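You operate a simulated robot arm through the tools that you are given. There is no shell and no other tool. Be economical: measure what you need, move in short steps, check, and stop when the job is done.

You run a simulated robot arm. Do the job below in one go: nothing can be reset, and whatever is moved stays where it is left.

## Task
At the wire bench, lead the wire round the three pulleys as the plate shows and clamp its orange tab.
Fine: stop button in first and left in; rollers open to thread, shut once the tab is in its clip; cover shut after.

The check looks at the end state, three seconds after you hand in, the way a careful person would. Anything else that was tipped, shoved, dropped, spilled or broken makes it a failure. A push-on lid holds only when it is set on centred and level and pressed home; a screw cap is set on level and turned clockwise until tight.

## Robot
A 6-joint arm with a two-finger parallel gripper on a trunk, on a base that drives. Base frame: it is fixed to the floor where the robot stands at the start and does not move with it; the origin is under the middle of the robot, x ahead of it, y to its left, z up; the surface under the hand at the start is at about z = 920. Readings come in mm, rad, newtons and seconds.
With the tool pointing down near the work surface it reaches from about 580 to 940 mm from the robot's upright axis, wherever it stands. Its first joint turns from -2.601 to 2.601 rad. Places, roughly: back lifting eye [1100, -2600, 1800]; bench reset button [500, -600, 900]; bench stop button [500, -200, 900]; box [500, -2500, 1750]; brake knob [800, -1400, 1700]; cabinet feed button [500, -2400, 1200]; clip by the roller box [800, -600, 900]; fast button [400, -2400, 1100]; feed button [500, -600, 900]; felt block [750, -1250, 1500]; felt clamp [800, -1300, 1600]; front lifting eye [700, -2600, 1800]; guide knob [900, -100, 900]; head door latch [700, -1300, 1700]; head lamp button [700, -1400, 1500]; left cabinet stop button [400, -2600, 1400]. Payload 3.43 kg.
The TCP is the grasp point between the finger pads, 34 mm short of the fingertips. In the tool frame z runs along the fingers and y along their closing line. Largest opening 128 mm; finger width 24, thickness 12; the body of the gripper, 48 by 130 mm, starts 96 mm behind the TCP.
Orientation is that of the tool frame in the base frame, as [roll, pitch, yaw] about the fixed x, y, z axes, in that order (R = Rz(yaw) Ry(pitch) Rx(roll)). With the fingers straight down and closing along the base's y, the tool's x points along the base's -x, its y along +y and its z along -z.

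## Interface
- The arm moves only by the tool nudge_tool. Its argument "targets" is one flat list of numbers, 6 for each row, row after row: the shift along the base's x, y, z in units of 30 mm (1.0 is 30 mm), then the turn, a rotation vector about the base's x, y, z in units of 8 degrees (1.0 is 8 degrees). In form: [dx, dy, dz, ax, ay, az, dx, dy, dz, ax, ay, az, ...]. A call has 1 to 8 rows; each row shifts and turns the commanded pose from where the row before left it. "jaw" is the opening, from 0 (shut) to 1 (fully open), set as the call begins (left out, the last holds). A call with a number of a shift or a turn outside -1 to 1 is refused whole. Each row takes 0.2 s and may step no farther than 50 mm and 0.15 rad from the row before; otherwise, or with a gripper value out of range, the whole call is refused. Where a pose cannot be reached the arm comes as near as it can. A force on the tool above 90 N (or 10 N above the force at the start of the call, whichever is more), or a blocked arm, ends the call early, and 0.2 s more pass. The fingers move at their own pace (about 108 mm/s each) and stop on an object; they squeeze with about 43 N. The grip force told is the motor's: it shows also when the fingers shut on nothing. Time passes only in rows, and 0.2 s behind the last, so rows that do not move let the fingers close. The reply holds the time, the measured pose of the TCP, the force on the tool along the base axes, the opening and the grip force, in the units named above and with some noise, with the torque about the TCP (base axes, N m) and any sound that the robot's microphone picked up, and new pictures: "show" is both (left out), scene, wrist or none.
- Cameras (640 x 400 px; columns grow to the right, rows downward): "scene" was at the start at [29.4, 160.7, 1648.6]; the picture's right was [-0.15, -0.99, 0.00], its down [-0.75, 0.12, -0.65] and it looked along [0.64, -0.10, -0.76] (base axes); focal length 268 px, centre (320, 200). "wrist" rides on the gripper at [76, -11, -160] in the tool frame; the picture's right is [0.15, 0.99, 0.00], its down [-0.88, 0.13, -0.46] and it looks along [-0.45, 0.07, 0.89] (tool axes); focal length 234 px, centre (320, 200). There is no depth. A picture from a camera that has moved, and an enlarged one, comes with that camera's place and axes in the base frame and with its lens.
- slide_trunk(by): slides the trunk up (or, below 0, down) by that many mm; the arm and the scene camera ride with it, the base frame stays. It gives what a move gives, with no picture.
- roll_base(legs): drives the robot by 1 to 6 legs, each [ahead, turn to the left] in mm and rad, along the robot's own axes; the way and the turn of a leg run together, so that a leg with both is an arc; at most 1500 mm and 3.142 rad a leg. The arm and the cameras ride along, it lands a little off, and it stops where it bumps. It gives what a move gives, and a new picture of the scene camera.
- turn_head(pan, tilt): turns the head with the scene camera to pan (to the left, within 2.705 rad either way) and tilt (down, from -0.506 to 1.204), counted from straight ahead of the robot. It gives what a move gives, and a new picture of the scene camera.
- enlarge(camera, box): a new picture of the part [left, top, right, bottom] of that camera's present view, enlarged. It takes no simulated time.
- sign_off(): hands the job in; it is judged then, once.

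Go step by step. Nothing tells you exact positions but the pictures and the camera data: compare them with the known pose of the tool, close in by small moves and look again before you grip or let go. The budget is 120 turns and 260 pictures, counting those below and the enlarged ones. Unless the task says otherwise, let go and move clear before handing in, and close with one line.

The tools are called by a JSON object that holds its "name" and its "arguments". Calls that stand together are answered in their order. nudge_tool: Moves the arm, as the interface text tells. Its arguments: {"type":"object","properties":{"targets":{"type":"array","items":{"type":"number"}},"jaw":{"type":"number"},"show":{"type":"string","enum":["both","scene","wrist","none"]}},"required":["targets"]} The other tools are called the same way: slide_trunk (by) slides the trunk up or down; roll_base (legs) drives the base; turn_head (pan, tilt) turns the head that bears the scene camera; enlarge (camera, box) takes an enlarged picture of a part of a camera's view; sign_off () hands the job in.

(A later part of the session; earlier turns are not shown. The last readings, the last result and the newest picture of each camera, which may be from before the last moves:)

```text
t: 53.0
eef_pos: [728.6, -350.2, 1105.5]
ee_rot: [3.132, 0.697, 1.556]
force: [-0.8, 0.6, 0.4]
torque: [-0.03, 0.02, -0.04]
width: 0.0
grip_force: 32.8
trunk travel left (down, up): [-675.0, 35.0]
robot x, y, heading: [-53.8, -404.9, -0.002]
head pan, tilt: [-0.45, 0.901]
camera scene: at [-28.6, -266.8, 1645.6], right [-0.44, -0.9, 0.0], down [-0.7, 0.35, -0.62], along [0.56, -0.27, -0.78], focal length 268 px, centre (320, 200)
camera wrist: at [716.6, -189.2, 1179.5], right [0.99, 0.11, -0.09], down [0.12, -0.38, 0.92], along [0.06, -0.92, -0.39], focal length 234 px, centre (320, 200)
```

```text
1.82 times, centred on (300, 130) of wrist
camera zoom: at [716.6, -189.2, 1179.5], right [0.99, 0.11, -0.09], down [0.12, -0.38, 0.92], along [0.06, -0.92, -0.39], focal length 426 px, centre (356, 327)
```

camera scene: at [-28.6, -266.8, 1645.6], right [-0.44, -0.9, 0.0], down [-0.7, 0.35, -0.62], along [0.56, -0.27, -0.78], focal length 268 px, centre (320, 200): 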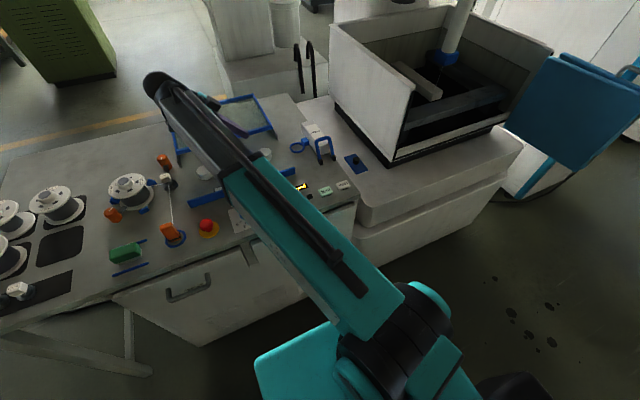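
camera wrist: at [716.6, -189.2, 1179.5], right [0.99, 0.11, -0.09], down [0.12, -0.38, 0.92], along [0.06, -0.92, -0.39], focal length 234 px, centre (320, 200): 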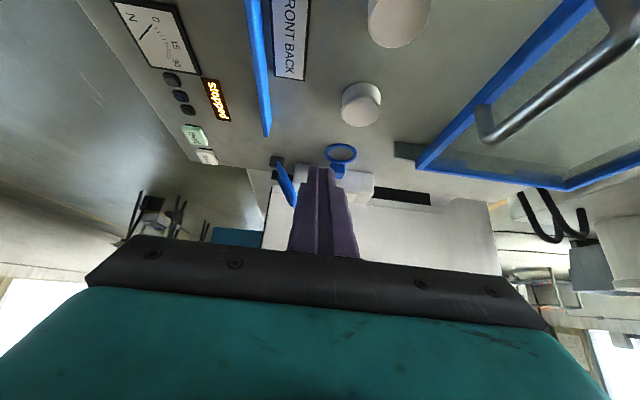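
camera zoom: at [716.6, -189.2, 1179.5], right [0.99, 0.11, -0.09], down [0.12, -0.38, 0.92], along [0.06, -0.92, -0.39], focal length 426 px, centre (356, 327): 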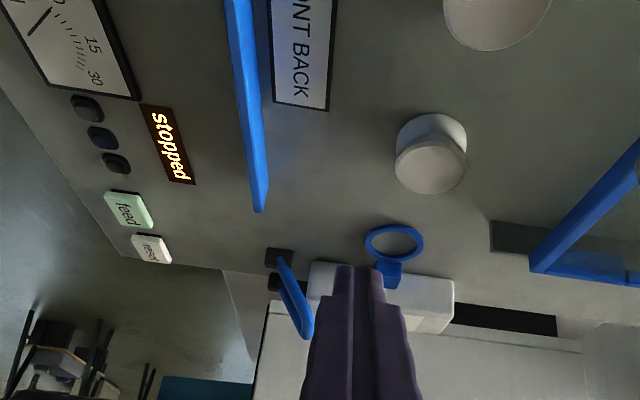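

{"name": "nudge_tool", "arguments": {"targets": [1, -0.8, 0, 0, 0, 0, 1, -0.8, 0, 0, 0, 0, 0.8, -0.8, 0, 0, 0, 0], "show": "wrist"}}

{"name": "enlarge", "arguments": {"camera": "wrist", "box": [120, 80, 340, 250]}}

```text
t: 53.8
eef_pos: [812.8, -421.6, 1106.3]
ee_rot: [3.133, 0.695, 1.558]
force: [-0.3, 1.0, 0.4]
torque: [-0.01, -0.03, 0.01]
width: 0.2
grip_force: 32.6
trunk travel left (down, up): [-675.0, 35.0]
robot x, y, heading: [-51.2, -405.8, -0.009]
head pan, tilt: [-0.45, 0.901]
camera wrist: at [800.5, -260.9, 1179.4], right [0.99, 0.1, -0.09], down [0.12, -0.38, 0.92], along [0.06, -0.92, -0.39], focal length 234 px, centre (320, 200)
```

wrist: 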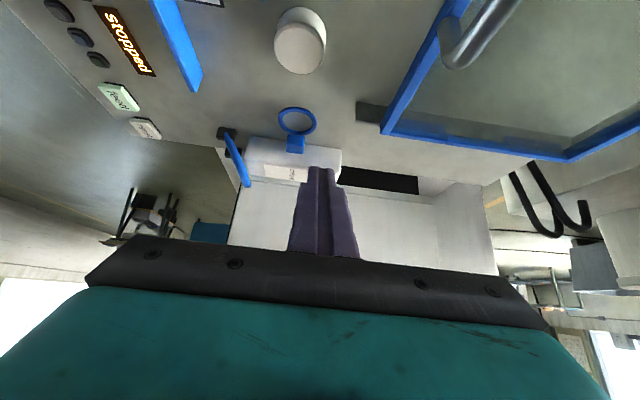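

```text
2.35 times, centred on (230, 165) of wrist
camera zoom: at [800.5, -260.9, 1179.4], right [0.99, 0.1, -0.09], down [0.12, -0.38, 0.92], along [0.06, -0.92, -0.39], focal length 551 px, centre (532, 282)
```

zoom: 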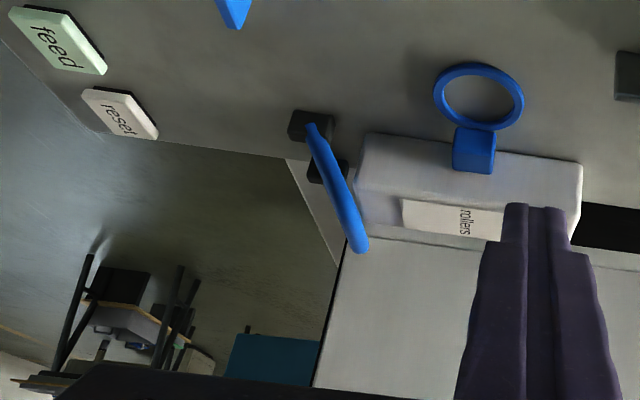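

The lever (pivot ≈(647,925), crossbar ≈(697,-637,1003)) leans back at ~57° clear of the box. I'll straighten the hand and cage the crossbar to test its swing.

{"name": "nudge_tool", "arguments": {"targets": [-0.48, -0.9, 0, 1, 0, 0, -0.48, -0.9, 0, 1, 0, 0, -0.48, -0.9, 0, 1, 0, 0, -0.48, -0.9, 0, 1, 0, 0, -0.48, -0.9, 0, 0.98, 0, 0, -0.48, -0.9, 0, 0, 0, 0, -0.48, -0.9, 0, 0, 0, 0, -0.48, -0.9, 0, 0, 0, 0], "jaw": 0.35, "show": "both"}}

{"name": "enlarge", "arguments": {"camera": "wrist", "box": [220, 60, 440, 260]}}

```text
t: 55.6
eef_pos: [694.3, -639.7, 1106.1]
ee_rot: [3.14, 0.0, 1.561]
force: [-0.6, 0.4, 0.8]
torque: [0.05, -0.03, 0.01]
width: 44.7
grip_force: 0.0
trunk travel left (down, up): [-675.0, 35.0]
robot x, y, heading: [-48.5, -405.3, -0.011]
head pan, tilt: [-0.45, 0.901]
camera scene: at [-29.0, -267.1, 1645.6], right [-0.44, -0.9, 0.0], down [-0.7, 0.35, -0.62], along [0.56, -0.27, -0.78], focal length 268 px, centre (320, 200)
camera wrist: at [684.7, -563.4, 1266.4], right [0.99, 0.14, 0.0], down [0.12, -0.88, 0.46], along [0.06, -0.45, -0.89], focal length 234 px, centre (320, 200)
```

scene: 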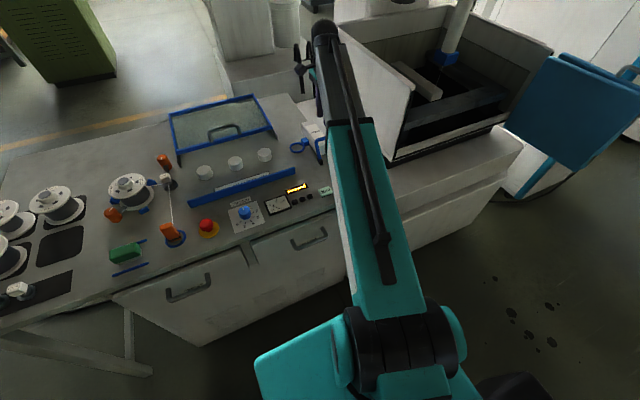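
wrist: 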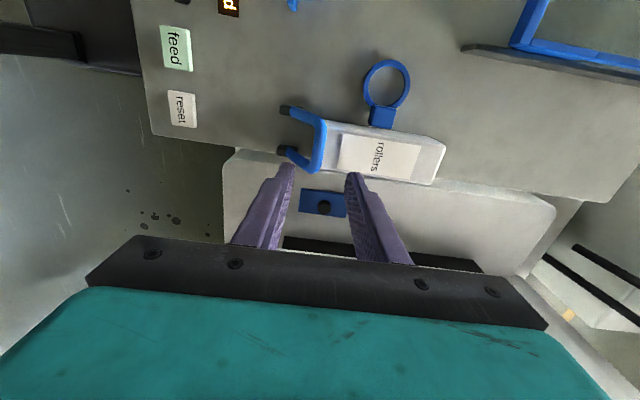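

```text
2.00 times, centred on (330, 160) of wrist
camera zoom: at [684.7, -563.4, 1266.4], right [0.99, 0.14, 0.0], down [0.12, -0.88, 0.46], along [0.06, -0.45, -0.89], focal length 468 px, centre (300, 280)
```

zoom: 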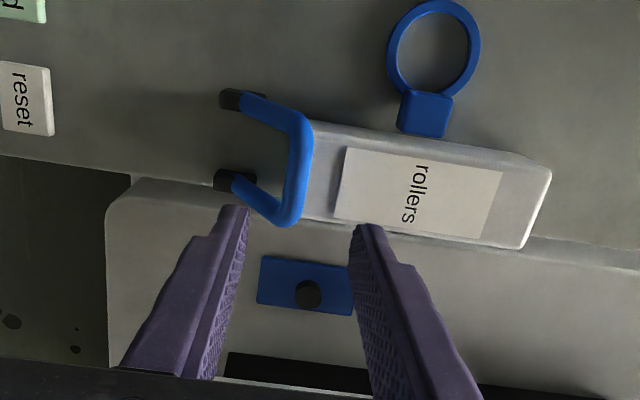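

{"name": "nudge_tool", "arguments": {"targets": [0, 0.4, -1, 0, 0, 0, 0, 0, -1, 0, 0, 0, 0, 0, -0.8, 0, 0, 0], "show": "wrist"}}

{"name": "enlarge", "arguments": {"camera": "wrist", "box": [220, 60, 440, 260]}}

```text
t: 56.4
eef_pos: [697.6, -629.0, 1020.4]
ee_rot: [3.14, 0.001, 1.561]
force: [0.4, 0.6, 0.4]
torque: [0.0, -0.05, -0.01]
width: 44.8
grip_force: 0.2
trunk travel left (down, up): [-675.0, 35.0]
robot x, y, heading: [-52.2, -405.9, -0.01]
head pan, tilt: [-0.45, 0.901]
camera wrist: at [686.4, -551.8, 1180.9], right [0.99, 0.14, 0.0], down [0.12, -0.88, 0.46], along [0.06, -0.45, -0.89], focal length 234 px, centre (320, 200)
```

wrist: 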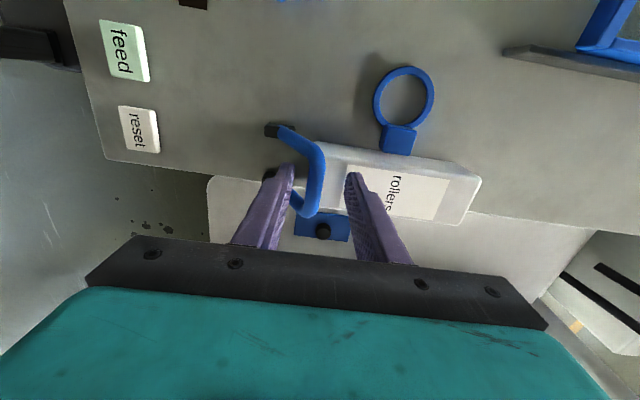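

```text
2.00 times, centred on (330, 160) of wrist
camera zoom: at [686.4, -551.8, 1180.9], right [0.99, 0.14, 0.0], down [0.12, -0.88, 0.46], along [0.06, -0.45, -0.89], focal length 468 px, centre (300, 280)
```

zoom: 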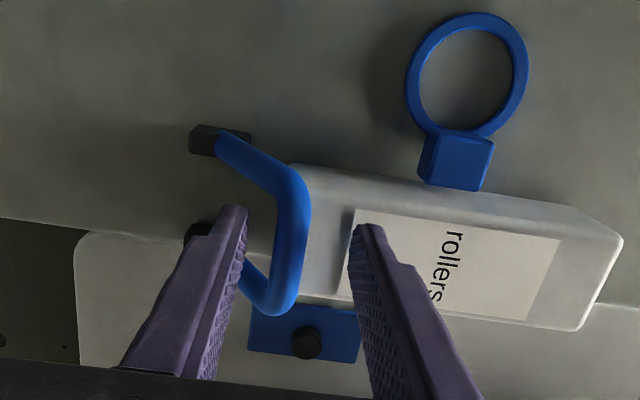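

Crossbar caged. Try swinging toward the robot gently.

{"name": "nudge_tool", "arguments": {"targets": [-0.5, 0, 0, 0, 0, 0, -0.4, 0, 0.2, 0, 0, 0, -0.4, 0, 0.15, 0, 0, 0], "show": "wrist"}}

{"name": "enlarge", "arguments": {"camera": "wrist", "box": [220, 60, 440, 260]}}

```text
t: 57.2
eef_pos: [657.2, -629.0, 1030.9]
ee_rot: [3.14, 0.001, 1.56]
force: [-0.1, -0.9, 0.3]
torque: [0.01, -0.02, -0.01]
width: 45.1
grip_force: 0.5
trunk travel left (down, up): [-675.0, 35.0]
robot x, y, heading: [-50.3, -402.6, -0.009]
head pan, tilt: [-0.45, 0.901]
camera wrist: at [646.3, -551.8, 1191.5], right [0.99, 0.14, 0.0], down [0.12, -0.88, 0.46], along [0.06, -0.45, -0.89], focal length 234 px, centre (320, 200)
```

wrist: 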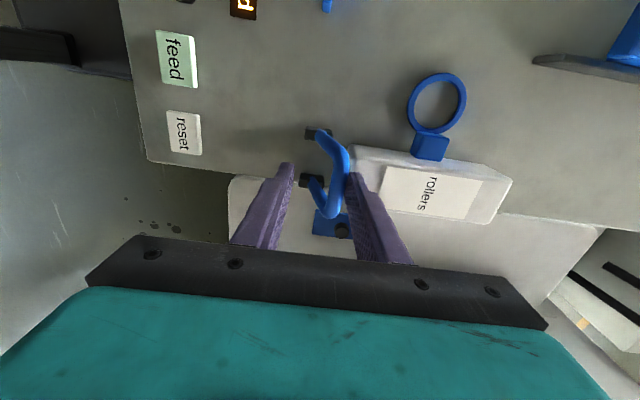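

```text
2.00 times, centred on (330, 160) of wrist
camera zoom: at [646.3, -551.8, 1191.5], right [0.99, 0.14, 0.0], down [0.12, -0.88, 0.46], along [0.06, -0.45, -0.89], focal length 468 px, centre (300, 280)
```

zoom: 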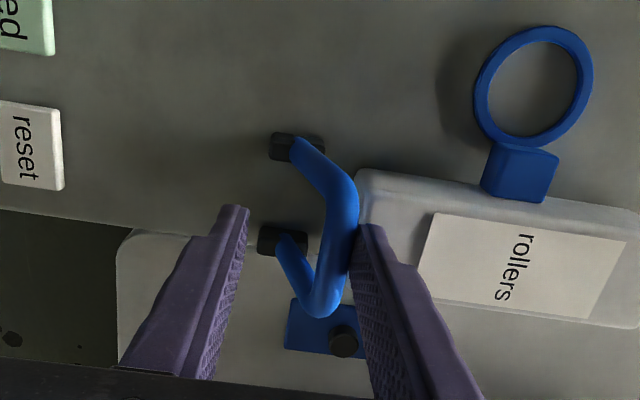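

It moves freely. Continue the swing.

{"name": "nudge_tool", "arguments": {"targets": [-0.75, 0, 0.05, 0, 0, 0, -0.75, 0, 0, 0, 0, 0, -0.75, 0, -0.25, 0, 0, 0, -0.7, 0, -0.45, 0, 0, 0], "show": "wrist"}}

{"name": "enlarge", "arguments": {"camera": "wrist", "box": [220, 60, 440, 260]}}

{"name": "enlarge", "arguments": {"camera": "scene", "box": [260, 100, 380, 200]}}

```text
t: 58.2
eef_pos: [580.0, -626.8, 1011.9]
ee_rot: [3.12, 0.007, 1.563]
force: [52.4, -1.7, 25.8]
torque: [-0.04, -1.74, 0.04]
width: 74.5
grip_force: 25.9
trunk travel left (down, up): [-675.0, 35.0]
robot x, y, heading: [-53.7, -403.4, -0.01]
head pan, tilt: [-0.45, 0.901]
camera wrist: at [564.9, -549.5, 1171.0], right [0.99, 0.14, 0.02], down [0.11, -0.88, 0.46], along [0.08, -0.46, -0.89], focal length 234 px, centre (320, 200)
```

wrist: 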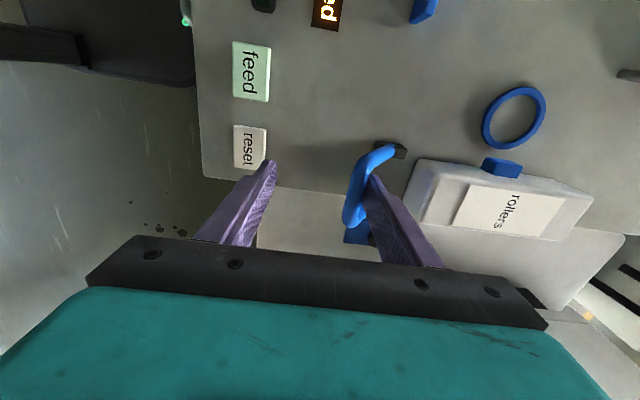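

```text
2.00 times, centred on (330, 160) of wrist
camera zoom: at [564.9, -549.5, 1171.0], right [0.99, 0.14, 0.02], down [0.11, -0.88, 0.46], along [0.08, -0.46, -0.89], focal length 468 px, centre (300, 280)
```

zoom: 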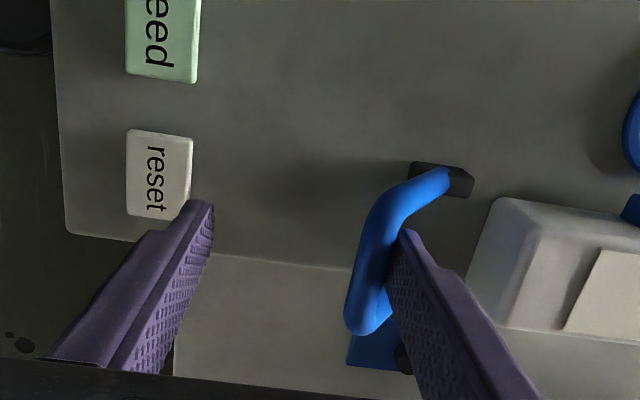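

```text
4.00 times, centred on (320, 150) of scene
camera zoom: at [-24.2, -266.2, 1646.0], right [-0.44, -0.9, 0.0], down [-0.7, 0.35, -0.62], along [0.55, -0.28, -0.79], focal length 1074 px, centre (320, 400)
```

zoom: 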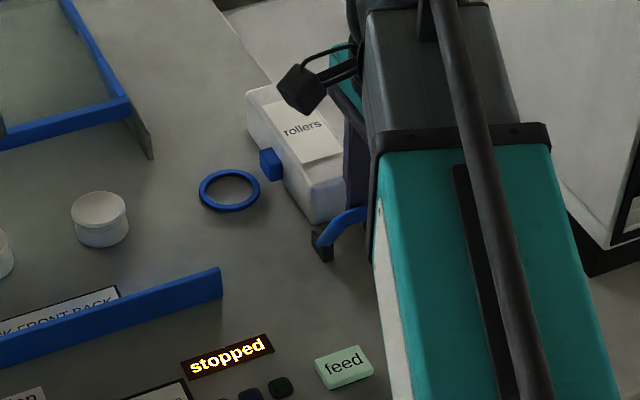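

The blue clamp block beside the ring has withdrawn toward the box, so lever-forward = open, and it is at its stop. Back off slightly and lift away.

{"name": "nudge_tool", "arguments": {"targets": [0.25, 0, 0, 0, 0, 0, 0, 0, 0.8, 0, 0, 0, 0, 0, 1, 0, 0, 0, 0, 0.4, 1, 0, 0, 0], "show": "wrist"}}

{"name": "enlarge", "arguments": {"camera": "wrist", "box": [320, 60, 540, 260]}}

```text
t: 59.2
eef_pos: [575.0, -614.4, 1098.6]
ee_rot: [3.141, 0.002, 1.557]
force: [-0.7, 0.7, 0.2]
torque: [-0.06, -0.09, 0.01]
width: 44.6
grip_force: 0.0
trunk travel left (down, up): [-675.0, 35.0]
robot x, y, heading: [-54.8, -404.3, -0.008]
head pan, tilt: [-0.45, 0.901]
camera wrist: at [562.7, -536.6, 1257.5], right [0.99, 0.13, 0.0], down [0.12, -0.88, 0.46], along [0.06, -0.45, -0.89], focal length 234 px, centre (320, 200)
```

wrist: 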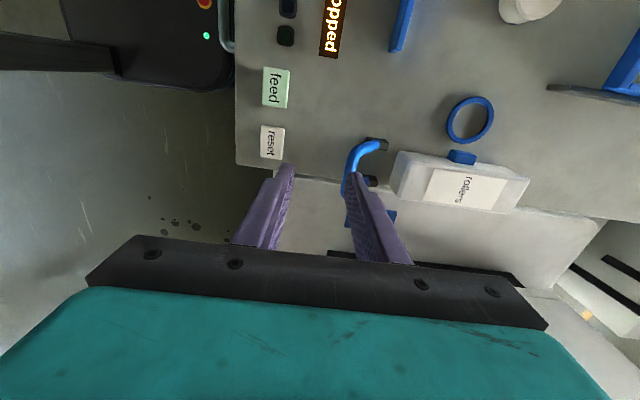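

```text
2.00 times, centred on (430, 160) of wrist
camera zoom: at [562.7, -536.6, 1257.5], right [0.99, 0.13, 0.0], down [0.12, -0.88, 0.46], along [0.06, -0.45, -0.89], focal length 468 px, centre (100, 280)
```

zoom: 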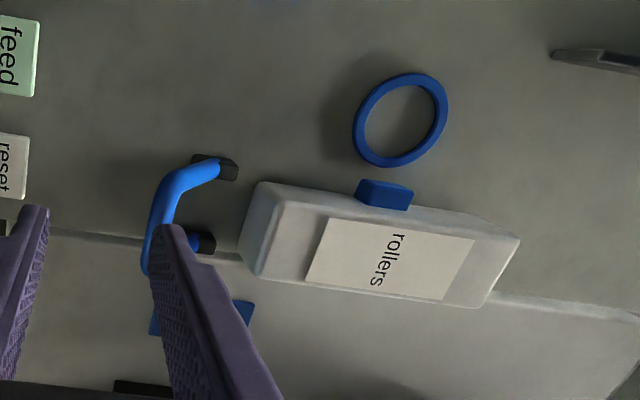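

Rollers stay open. Now travel to the tab.

{"name": "nudge_tool", "arguments": {"targets": [0.5, 1, 0, 0, 0, 0, 0.5, 1, 0, 0, 0, 0, 0, 1, 0, 0, 0, 0, 0, 1, 0, 0, 0, 0, 0, 1, 0, 0, 0, 0, 0, 1, 0, 0, 0, 0, 0, 1, 0, 0, 0, 0, 0, 1, 0, 0, 0, 0], "show": "none"}}

{"name": "nudge_tool", "arguments": {"targets": [0, 1, 0, 0, 0, 0, 0, 1, 0, 0, 0, 0, 0, 1, 0, 0, 0, 0, 0, 1, 0, 0, 0, 0, -0.5, 1, 0, 0, 0, 0, -0.5, 1, 0, 0, 0, 0, -0.5, 1, 0, 0, 0, 0, -0.5, 1, 0, 0, 0, 0], "show": "none"}}

{"name": "nudge_tool", "arguments": {"targets": [0, 1, 0, 0, 0, 0, 0, 1, 0, 0, 0, 0, 0, 0.5, 0, 0, 0, 0], "show": "wrist"}}

{"name": "enlarge", "arguments": {"camera": "wrist", "box": [220, 60, 440, 260]}}

```text
t: 61.0
eef_pos: [608.3, -374.7, 1096.7]
ee_rot: [3.139, 0.002, 1.558]
force: [-1.0, -0.8, -0.4]
torque: [0.02, 0.02, 0.04]
width: 44.7
grip_force: 0.0
trunk travel left (down, up): [-675.0, 35.0]
robot x, y, heading: [-54.7, -401.6, -0.009]
head pan, tilt: [-0.45, 0.901]
```

```text
t: 62.8
eef_pos: [546.9, -133.9, 1098.4]
ee_rot: [3.14, 0.002, 1.555]
force: [-0.2, -1.0, -0.1]
torque: [-0.02, 0.03, 0.0]
width: 44.6
grip_force: 0.1
trunk travel left (down, up): [-675.0, 35.0]
robot x, y, heading: [-51.9, -407.0, -0.007]
head pan, tilt: [-0.45, 0.901]
```

```text
t: 63.6
eef_pos: [545.6, -59.4, 1097.3]
ee_rot: [3.139, -0.001, 1.561]
force: [0.8, 0.7, 0.0]
torque: [-0.03, -0.02, -0.02]
width: 45.0
grip_force: 0.0
trunk travel left (down, up): [-675.0, 35.0]
robot x, y, heading: [-49.8, -406.1, -0.007]
head pan, tilt: [-0.45, 0.901]
camera wrist: at [533.9, 17.1, 1257.3], right [0.99, 0.14, 0.0], down [0.12, -0.88, 0.46], along [0.06, -0.45, -0.89], focal length 234 px, centre (320, 200)
```

wrist: 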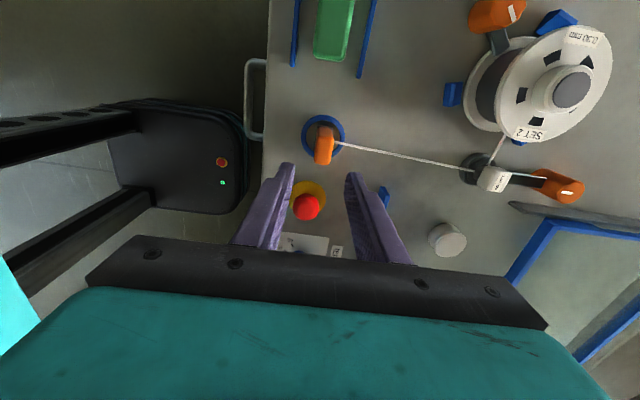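

```text
2.00 times, centred on (330, 160) of wrist
camera zoom: at [533.9, 17.1, 1257.3], right [0.99, 0.14, 0.0], down [0.12, -0.88, 0.46], along [0.06, -0.45, -0.89], focal length 468 px, centre (300, 280)
```

zoom: 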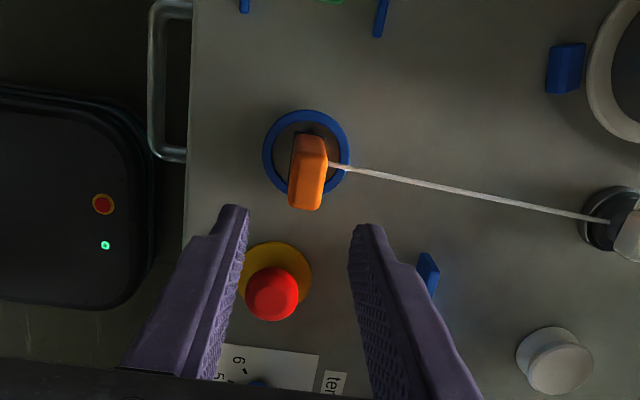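

Tab centred at about (549,-62), top z≈990. Descend with open fingers.

{"name": "nudge_tool", "arguments": {"targets": [0.1, -0.05, -1, 0, 0, 0, 0, 0, -1, 0, 0, 0, 0, 0, -1, 0, 0, 0, 0, 0, -0.6, 0, 0, 0], "show": "wrist"}}

{"name": "enlarge", "arguments": {"camera": "wrist", "box": [220, 60, 440, 260]}}

```text
t: 64.6
eef_pos: [549.6, -60.3, 989.7]
ee_rot: [3.141, 0.0, 1.561]
force: [0.2, 0.0, 0.5]
torque: [0.04, 0.02, 0.01]
width: 44.6
grip_force: 0.1
trunk travel left (down, up): [-675.0, 35.0]
robot x, y, heading: [-52.2, -402.1, -0.011]
head pan, tilt: [-0.45, 0.901]
camera wrist: at [537.8, 15.2, 1149.5], right [0.99, 0.14, 0.0], down [0.12, -0.88, 0.46], along [0.06, -0.45, -0.89], focal length 234 px, centre (320, 200)
```

wrist: 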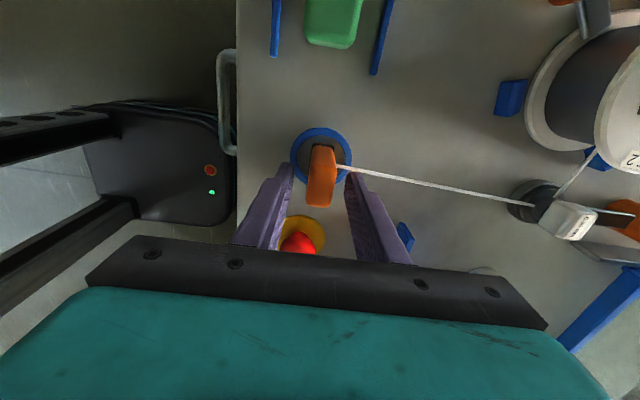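

```text
2.00 times, centred on (330, 160) of wrist
camera zoom: at [537.8, 15.2, 1149.5], right [0.99, 0.14, 0.0], down [0.12, -0.88, 0.46], along [0.06, -0.45, -0.89], focal length 468 px, centre (300, 280)
```

zoom: 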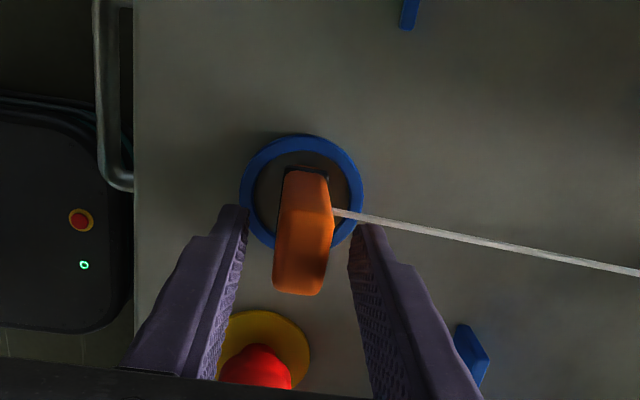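

The tab is between the pads with the wire beneath the tip. Close.

{"name": "nudge_tool", "arguments": {"targets": [0, -0.1, 0, 0, 0, 0, 0, 0, 0, 0, 0, 0, 0, 0, 0, 0, 0, 0], "jaw": 0, "show": "wrist"}}

{"name": "enlarge", "arguments": {"camera": "wrist", "box": [220, 60, 440, 260]}}

```text
t: 65.4
eef_pos: [549.7, -64.8, 989.9]
ee_rot: [3.141, 0.002, 1.56]
force: [0.6, -0.2, 0.4]
torque: [0.0, -0.01, 0.01]
width: 18.9
grip_force: 43.2
trunk travel left (down, up): [-675.0, 35.0]
robot x, y, heading: [-51.8, -405.2, -0.009]
head pan, tilt: [-0.45, 0.901]
camera wrist: at [538.0, 12.1, 1149.5], right [0.99, 0.14, 0.0], down [0.12, -0.88, 0.46], along [0.06, -0.45, -0.89], focal length 234 px, centre (320, 200)
```

wrist: 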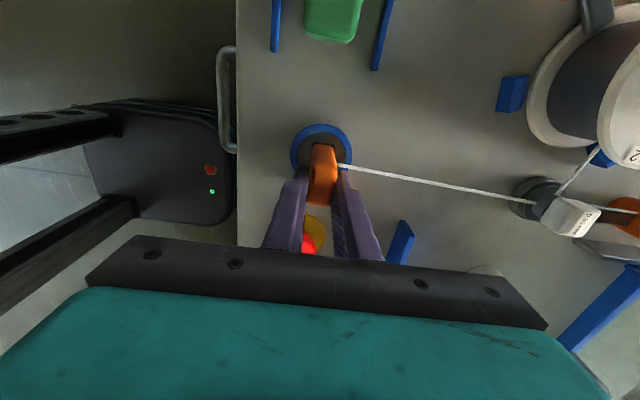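

```text
2.00 times, centred on (330, 160) of wrist
camera zoom: at [538.0, 12.1, 1149.5], right [0.99, 0.14, 0.0], down [0.12, -0.88, 0.46], along [0.06, -0.45, -0.89], focal length 468 px, centre (300, 280)
```

zoom: 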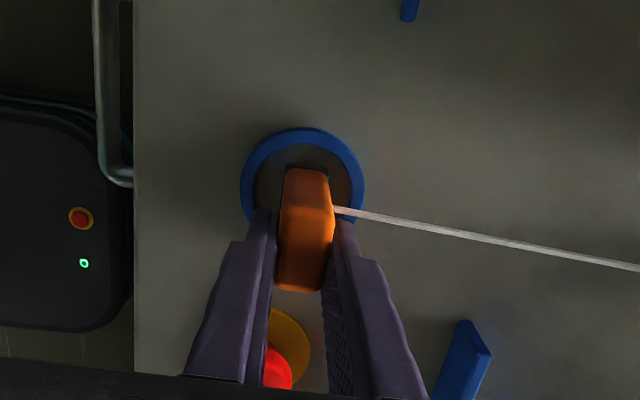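

Gripped (19 mm). Lift 20 mm and look.

{"name": "nudge_tool", "arguments": {"targets": [0, 0, 0.35, 0, 0, 0, 0, 0, 0.4, 0, 0, 0], "show": "wrist"}}

{"name": "enlarge", "arguments": {"camera": "wrist", "box": [220, 60, 440, 260]}}

{"name": "turn_head", "arguments": {"pan": 0.1, "tilt": 0.85}}

{"name": "enlarge", "arguments": {"camera": "scene", "box": [230, 80, 430, 230]}}

```text
t: 66.0
eef_pos: [549.8, -64.1, 1013.9]
ee_rot: [3.14, -0.001, 1.561]
force: [-0.2, -0.7, -0.5]
torque: [0.01, 0.0, 0.0]
width: 18.8
grip_force: 43.2
trunk travel left (down, up): [-675.0, 35.0]
robot x, y, heading: [-53.2, -408.0, -0.007]
head pan, tilt: [-0.45, 0.901]
camera wrist: at [538.2, 12.4, 1171.9], right [0.99, 0.14, 0.0], down [0.12, -0.88, 0.46], along [0.06, -0.45, -0.89], focal length 234 px, centre (320, 200)
```

wrist: 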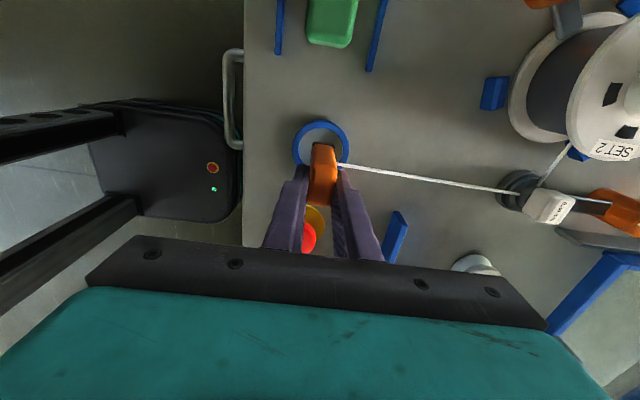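

```text
2.00 times, centred on (330, 160) of wrist
camera zoom: at [538.2, 12.4, 1171.9], right [0.99, 0.14, 0.0], down [0.12, -0.88, 0.46], along [0.06, -0.45, -0.89], focal length 468 px, centre (300, 280)
```

zoom: 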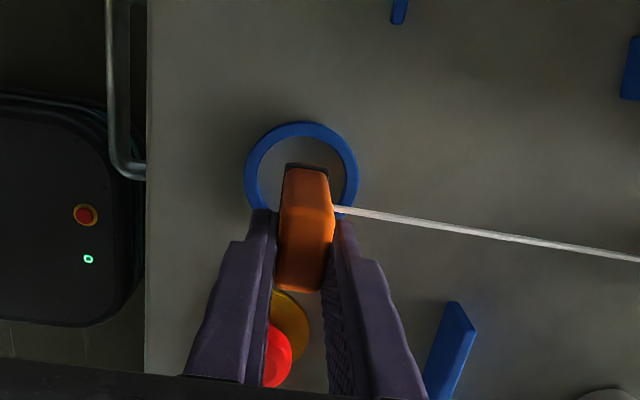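

```text
t: 67.0
eef_pos: [548.9, -63.9, 1011.6]
ee_rot: [3.139, 0.001, 1.559]
force: [0.5, 0.2, -0.5]
torque: [0.02, -0.03, 0.01]
width: 19.0
grip_force: 43.0
trunk travel left (down, up): [-675.0, 35.0]
robot x, y, heading: [-50.2, -402.6, -0.005]
head pan, tilt: [0.099, 0.85]
camera scene: at [-18.6, -226.1, 1649.5], right [0.09, -1.0, 0.0], down [-0.75, -0.07, -0.66], along [0.66, 0.06, -0.75], focal length 268 px, centre (320, 200)
```

scene: 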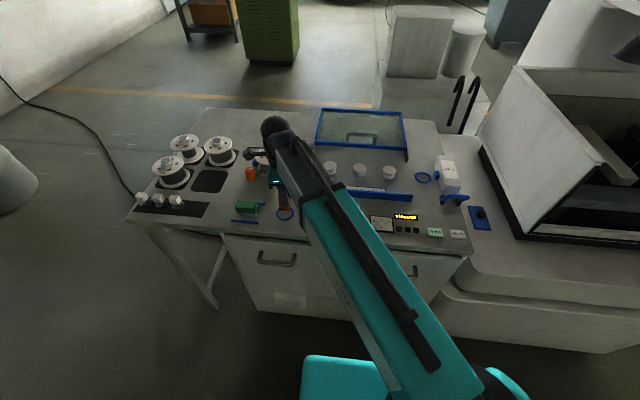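

```text
2.67 times, centred on (330, 155) of scene
camera zoom: at [-18.6, -226.1, 1649.5], right [0.09, -1.0, 0.0], down [-0.75, -0.07, -0.66], along [0.66, 0.06, -0.75], focal length 716 px, centre (293, 320)
```

zoom: 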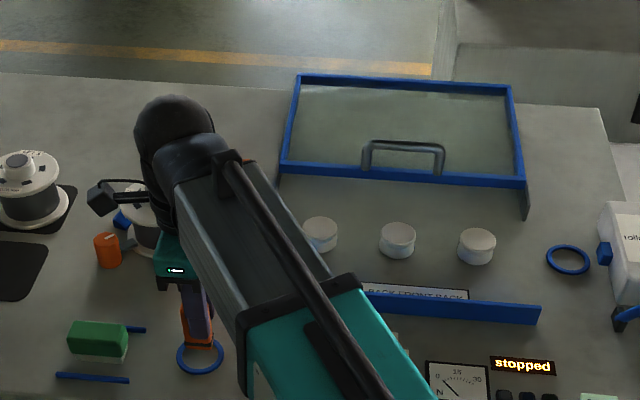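

The tab is free. I'll carry it low at z≈996 through the corridor between guide and pulley 1.

{"name": "nudge_tool", "arguments": {"targets": [1, -0.07, 0, 0, 0, 0, 1, -0.07, 0, 0, 0, 0, 1, -0.2, -0.17, 0, 0, 0, 1, -0.4, -0.17, 0, 0, 0, 1, -0.5, -0.2, 0, 0, 0, 1, -0.6, 0, 0, 0, 0, 1, -0.6, 0, 0, 0, 0, 1, -0.17, 0, 0, 0, 0], "show": "both"}}

{"name": "enlarge", "arguments": {"camera": "wrist", "box": [220, 60, 440, 260]}}

```text
t: 68.8
eef_pos: [791.8, -142.5, 994.9]
ee_rot: [3.141, 0.001, 1.559]
force: [0.9, -0.1, -0.7]
torque: [0.03, -0.03, -0.03]
width: 19.0
grip_force: 43.2
trunk travel left (down, up): [-675.0, 35.0]
robot x, y, heading: [-51.3, -403.8, -0.009]
head pan, tilt: [0.099, 0.85]
camera scene: at [-18.0, -226.0, 1649.5], right [0.09, -1.0, 0.0], down [-0.75, -0.07, -0.66], along [0.66, 0.06, -0.75], focal length 268 px, centre (320, 200)
camera wrist: at [780.8, -65.5, 1154.1], right [0.99, 0.14, 0.0], down [0.12, -0.88, 0.46], along [0.06, -0.45, -0.89], focal length 234 px, centre (320, 200)
```

scene: 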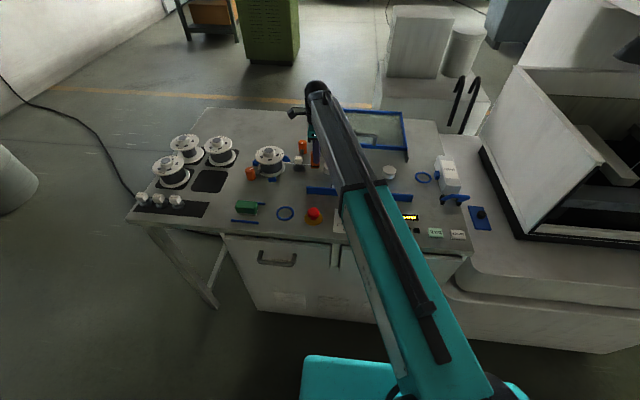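
wrist: 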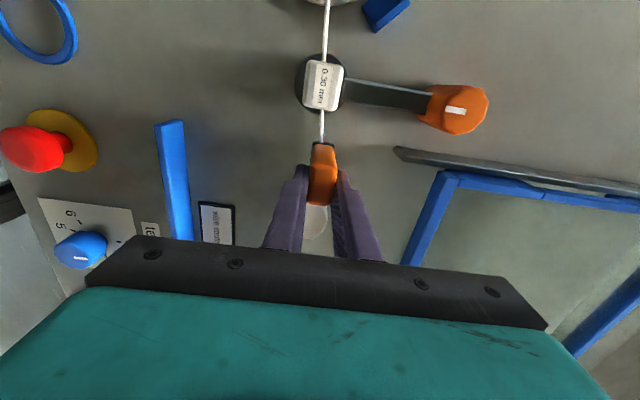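

```text
2.00 times, centred on (330, 160) of wrist
camera zoom: at [780.8, -65.5, 1154.1], right [0.99, 0.14, 0.0], down [0.12, -0.88, 0.46], along [0.06, -0.45, -0.89], focal length 468 px, centre (300, 280)
```

zoom: 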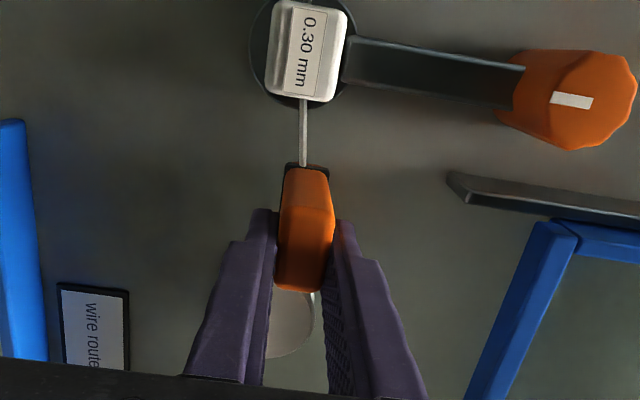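

Wire follows well. Now round behind pulley 1 and through the gap to the front.

{"name": "nudge_tool", "arguments": {"targets": [0.93, -0.33, 0, 0, 0, 0, 0.73, -0.6, 0, 0, 0, 0, 0.1, -0.93, 0, 0, 0, 0, -0.17, -0.87, 0, 0, 0, 0, -0.67, -0.73, 0, 0, 0, 0, -0.93, -0.4, 0, 0, 0, 0], "show": "wrist"}}

{"name": "enlarge", "arguments": {"camera": "wrist", "box": [220, 0, 440, 200]}}

```text
t: 70.2
eef_pos: [790.8, -257.4, 994.5]
ee_rot: [3.139, 0.001, 1.56]
force: [-0.4, -0.2, -1.0]
torque: [0.03, 0.03, 0.0]
width: 19.0
grip_force: 42.6
trunk travel left (down, up): [-675.0, 35.0]
robot x, y, heading: [-52.3, -405.4, -0.009]
head pan, tilt: [0.099, 0.85]
camera wrist: at [779.6, -181.7, 1154.7], right [0.99, 0.14, 0.0], down [0.12, -0.88, 0.46], along [0.06, -0.45, -0.89], focal length 234 px, centre (320, 200)
```

wrist: 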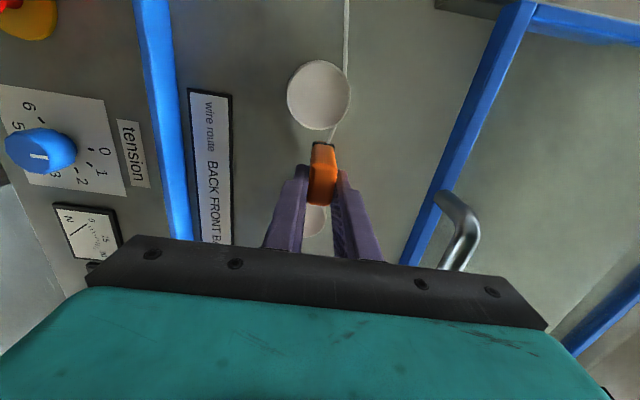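

```text
2.00 times, centred on (330, 100) of wrist
camera zoom: at [779.6, -181.7, 1154.7], right [0.99, 0.14, 0.0], down [0.12, -0.88, 0.46], along [0.06, -0.45, -0.89], focal length 468 px, centre (300, 400)
```

zoom: 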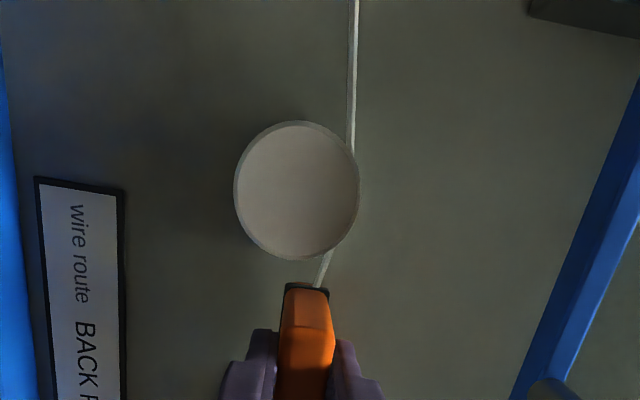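

Wire lies in pulley 1's groove behind it. Continue in front of pulley 2.

{"name": "nudge_tool", "arguments": {"targets": [-1, -0.03, 0, 0, 0, 0, -1, -0.13, 0, 0, 0, 0, -0.77, -0.43, 0, 0, 0, 0, -0.27, -0.77, 0, 0, 0, 0, 0.07, -0.9, 0, 0, 0, 0, 0.33, -0.83, 0, 0, 0, 0, 0.77, -0.6, 0, 0, 0, 0, 0.97, -0.1, 0, 0, 0, 0], "show": "wrist"}}

{"name": "enlarge", "arguments": {"camera": "wrist", "box": [220, 0, 440, 200]}}

```text
t: 72.0
eef_pos: [764.7, -373.6, 996.1]
ee_rot: [3.142, 0.001, 1.561]
force: [0.1, 0.0, -1.3]
torque: [-0.02, -0.02, 0.03]
width: 19.2
grip_force: 43.6
trunk travel left (down, up): [-675.0, 35.0]
robot x, y, heading: [-55.3, -404.8, -0.008]
head pan, tilt: [0.099, 0.85]
camera wrist: at [752.8, -296.4, 1156.5], right [0.99, 0.14, 0.0], down [0.12, -0.88, 0.46], along [0.06, -0.45, -0.89], focal length 234 px, centre (320, 200)
```

wrist: 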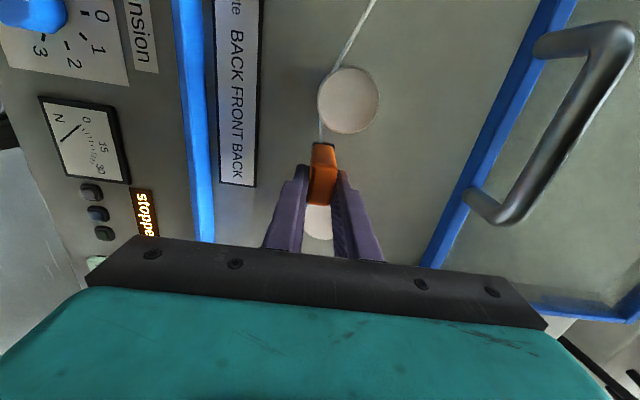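

```text
2.00 times, centred on (330, 100) of wrist
camera zoom: at [752.8, -296.4, 1156.5], right [0.99, 0.14, 0.0], down [0.12, -0.88, 0.46], along [0.06, -0.45, -0.89], focal length 468 px, centre (300, 400)
```

zoom: 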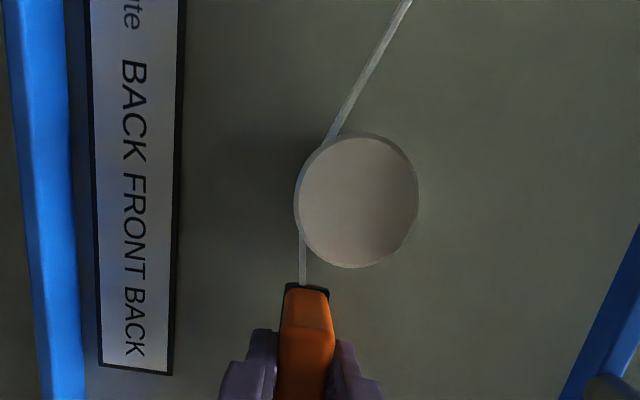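

Route in front of pulley 2 is good. Now behind pulley 3.

{"name": "nudge_tool", "arguments": {"targets": [1, -0.07, 0, 0, 0, 0, 0.93, -0.4, 0, 0, 0, 0, 0.6, -0.8, 0, 0, 0, 0, 0.1, -0.93, 0, 0, 0, 0, -0.3, -0.9, 0, 0, 0, 0, -0.6, -0.8, 0, 0, 0, 0], "show": "wrist"}}

{"name": "enlarge", "arguments": {"camera": "wrist", "box": [220, 0, 440, 200]}}

{"name": "enlarge", "arguments": {"camera": "scene", "box": [290, 110, 470, 230]}}

```text
t: 73.4
eef_pos: [814.1, -491.2, 995.3]
ee_rot: [3.14, 0.0, 1.559]
force: [0.6, 0.7, -0.3]
torque: [0.02, -0.01, -0.02]
width: 19.0
grip_force: 43.4
trunk travel left (down, up): [-675.0, 35.0]
robot x, y, heading: [-51.5, -403.7, -0.011]
head pan, tilt: [0.099, 0.85]
camera wrist: at [803.0, -414.5, 1155.9], right [0.99, 0.14, 0.0], down [0.12, -0.88, 0.46], along [0.06, -0.45, -0.89], focal length 234 px, centre (320, 200)
```

wrist: 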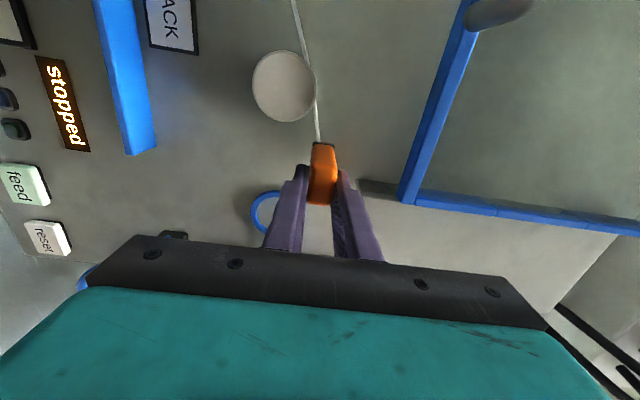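

```text
2.00 times, centred on (330, 100) of wrist
camera zoom: at [803.0, -414.5, 1155.9], right [0.99, 0.14, 0.0], down [0.12, -0.88, 0.46], along [0.06, -0.45, -0.89], focal length 468 px, centre (300, 400)
```

zoom: 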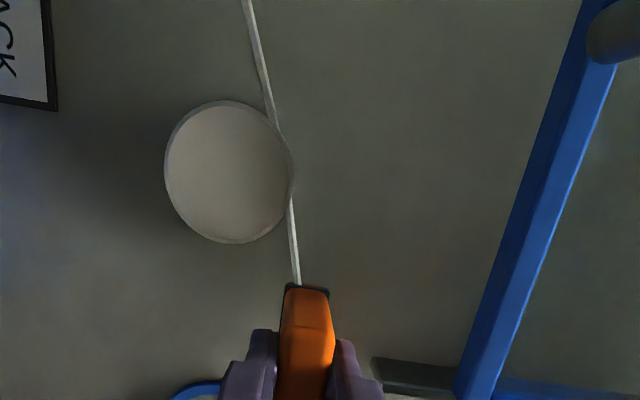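

```text
3.33 times, centred on (380, 170) of scene
camera zoom: at [-18.7, -226.4, 1649.5], right [0.09, -1.0, 0.0], down [-0.75, -0.07, -0.66], along [0.66, 0.06, -0.75], focal length 895 px, centre (120, 300)
```

zoom: 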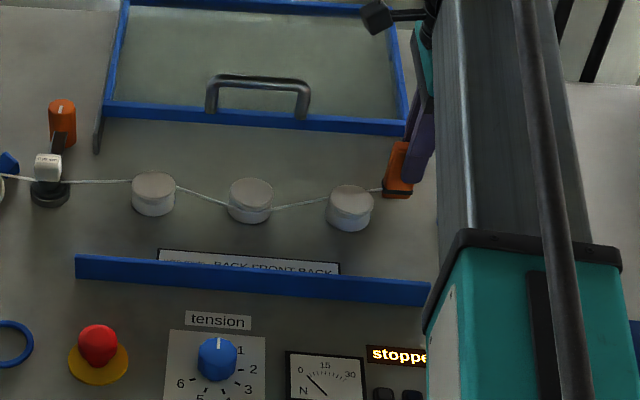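

All three pulleys are threaded as on the plate. Raise slightly and move over the clip ring.

{"name": "nudge_tool", "arguments": {"targets": [-0.4, -0.4, 0.4, 0, 0, 0, -0.4, -0.9, 0.35, 0, 0, 0, -0.35, -0.9, 0, 0, 0, 0, -0.2, -0.45, 0, 0, 0, 0], "show": "wrist"}}

{"name": "enlarge", "arguments": {"camera": "wrist", "box": [220, 60, 440, 260]}}

{"name": "enlarge", "arguments": {"camera": "scene", "box": [330, 110, 510, 230]}}

```text
t: 74.4
eef_pos: [775.3, -569.5, 1017.1]
ee_rot: [3.138, 0.001, 1.56]
force: [-0.2, 0.3, -0.6]
torque: [0.0, 0.01, -0.01]
width: 19.1
grip_force: 43.0
trunk travel left (down, up): [-675.0, 35.0]
robot x, y, heading: [-51.6, -398.9, -0.013]
head pan, tilt: [0.099, 0.85]
camera wrist: at [763.2, -492.2, 1177.5], right [0.99, 0.14, 0.0], down [0.12, -0.88, 0.46], along [0.06, -0.45, -0.89], focal length 234 px, centre (320, 200)
```

wrist: 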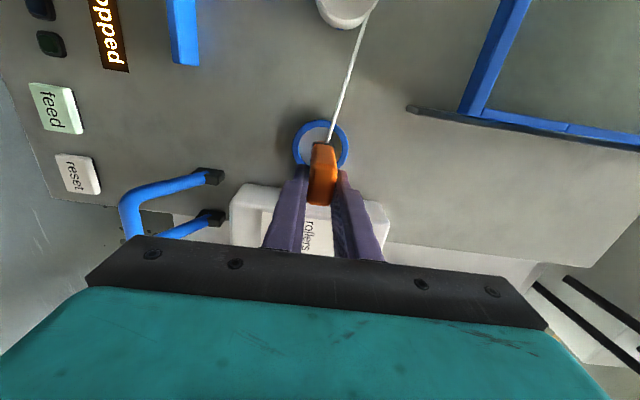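

```text
2.00 times, centred on (330, 160) of wrist
camera zoom: at [763.2, -492.2, 1177.5], right [0.99, 0.14, 0.0], down [0.12, -0.88, 0.46], along [0.06, -0.45, -0.89], focal length 468 px, centre (300, 280)
```

zoom: 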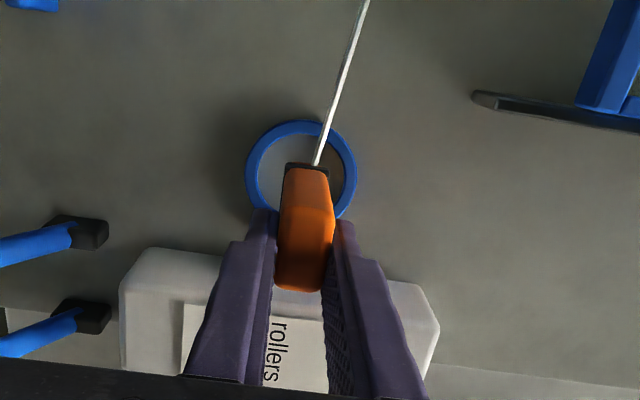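

```text
3.33 times, centred on (420, 170) of scene
camera zoom: at [-18.6, -226.3, 1649.5], right [0.09, -1.0, 0.0], down [-0.75, -0.07, -0.66], along [0.66, 0.06, -0.75], focal length 895 px, centre (-13, 300)
```

zoom: 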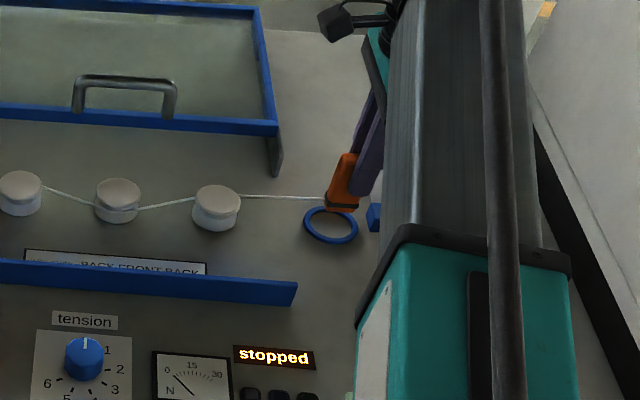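

This view matches the parked-and-lifted one exactly, so the tab is centred over the clip ring. Lower to the parked height.

{"name": "nudge_tool", "arguments": {"targets": [0, 0, -0.4, 0, 0, 0, 0, 0, -0.3, 0, 0, 0, 0, 0, -0.2, 0, 0, 0], "show": "wrist"}}

{"name": "enlarge", "arguments": {"camera": "wrist", "box": [220, 60, 440, 260]}}

{"name": "enlarge", "arguments": {"camera": "scene", "box": [380, 140, 470, 200]}}

```text
t: 75.2
eef_pos: [774.4, -569.1, 990.1]
ee_rot: [-3.141, 0.0, 1.561]
force: [0.3, -0.8, -0.8]
torque: [-0.01, 0.0, 0.02]
width: 18.9
grip_force: 42.6
trunk travel left (down, up): [-675.0, 35.0]
robot x, y, heading: [-49.2, -404.3, -0.01]
head pan, tilt: [0.099, 0.85]
camera wrist: at [763.7, -492.2, 1150.2], right [0.99, 0.14, 0.0], down [0.12, -0.88, 0.46], along [0.06, -0.45, -0.89], focal length 234 px, centre (320, 200)
```

wrist: 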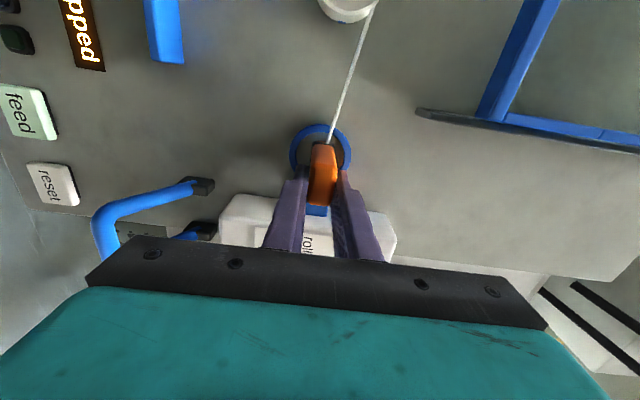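

```text
2.00 times, centred on (330, 160) of wrist
camera zoom: at [763.7, -492.2, 1150.2], right [0.99, 0.14, 0.0], down [0.12, -0.88, 0.46], along [0.06, -0.45, -0.89], focal length 468 px, centre (300, 280)
```

zoom: 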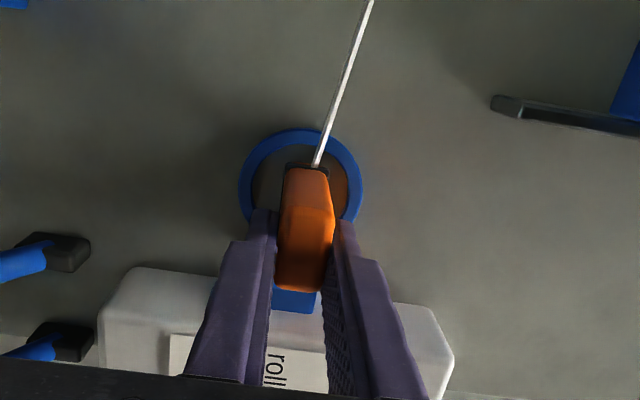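

```text
6.67 times, centred on (425, 170) of scene
camera zoom: at [-18.5, -226.1, 1649.5], right [0.09, -1.0, 0.0], down [-0.75, -0.07, -0.66], along [0.66, 0.06, -0.75], focal length 1790 px, centre (-380, 400)
```

zoom: 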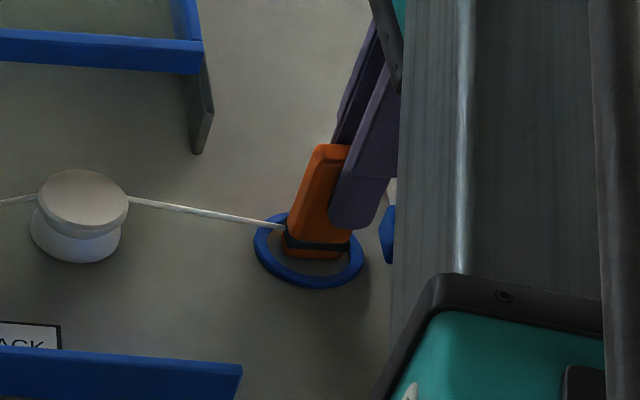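

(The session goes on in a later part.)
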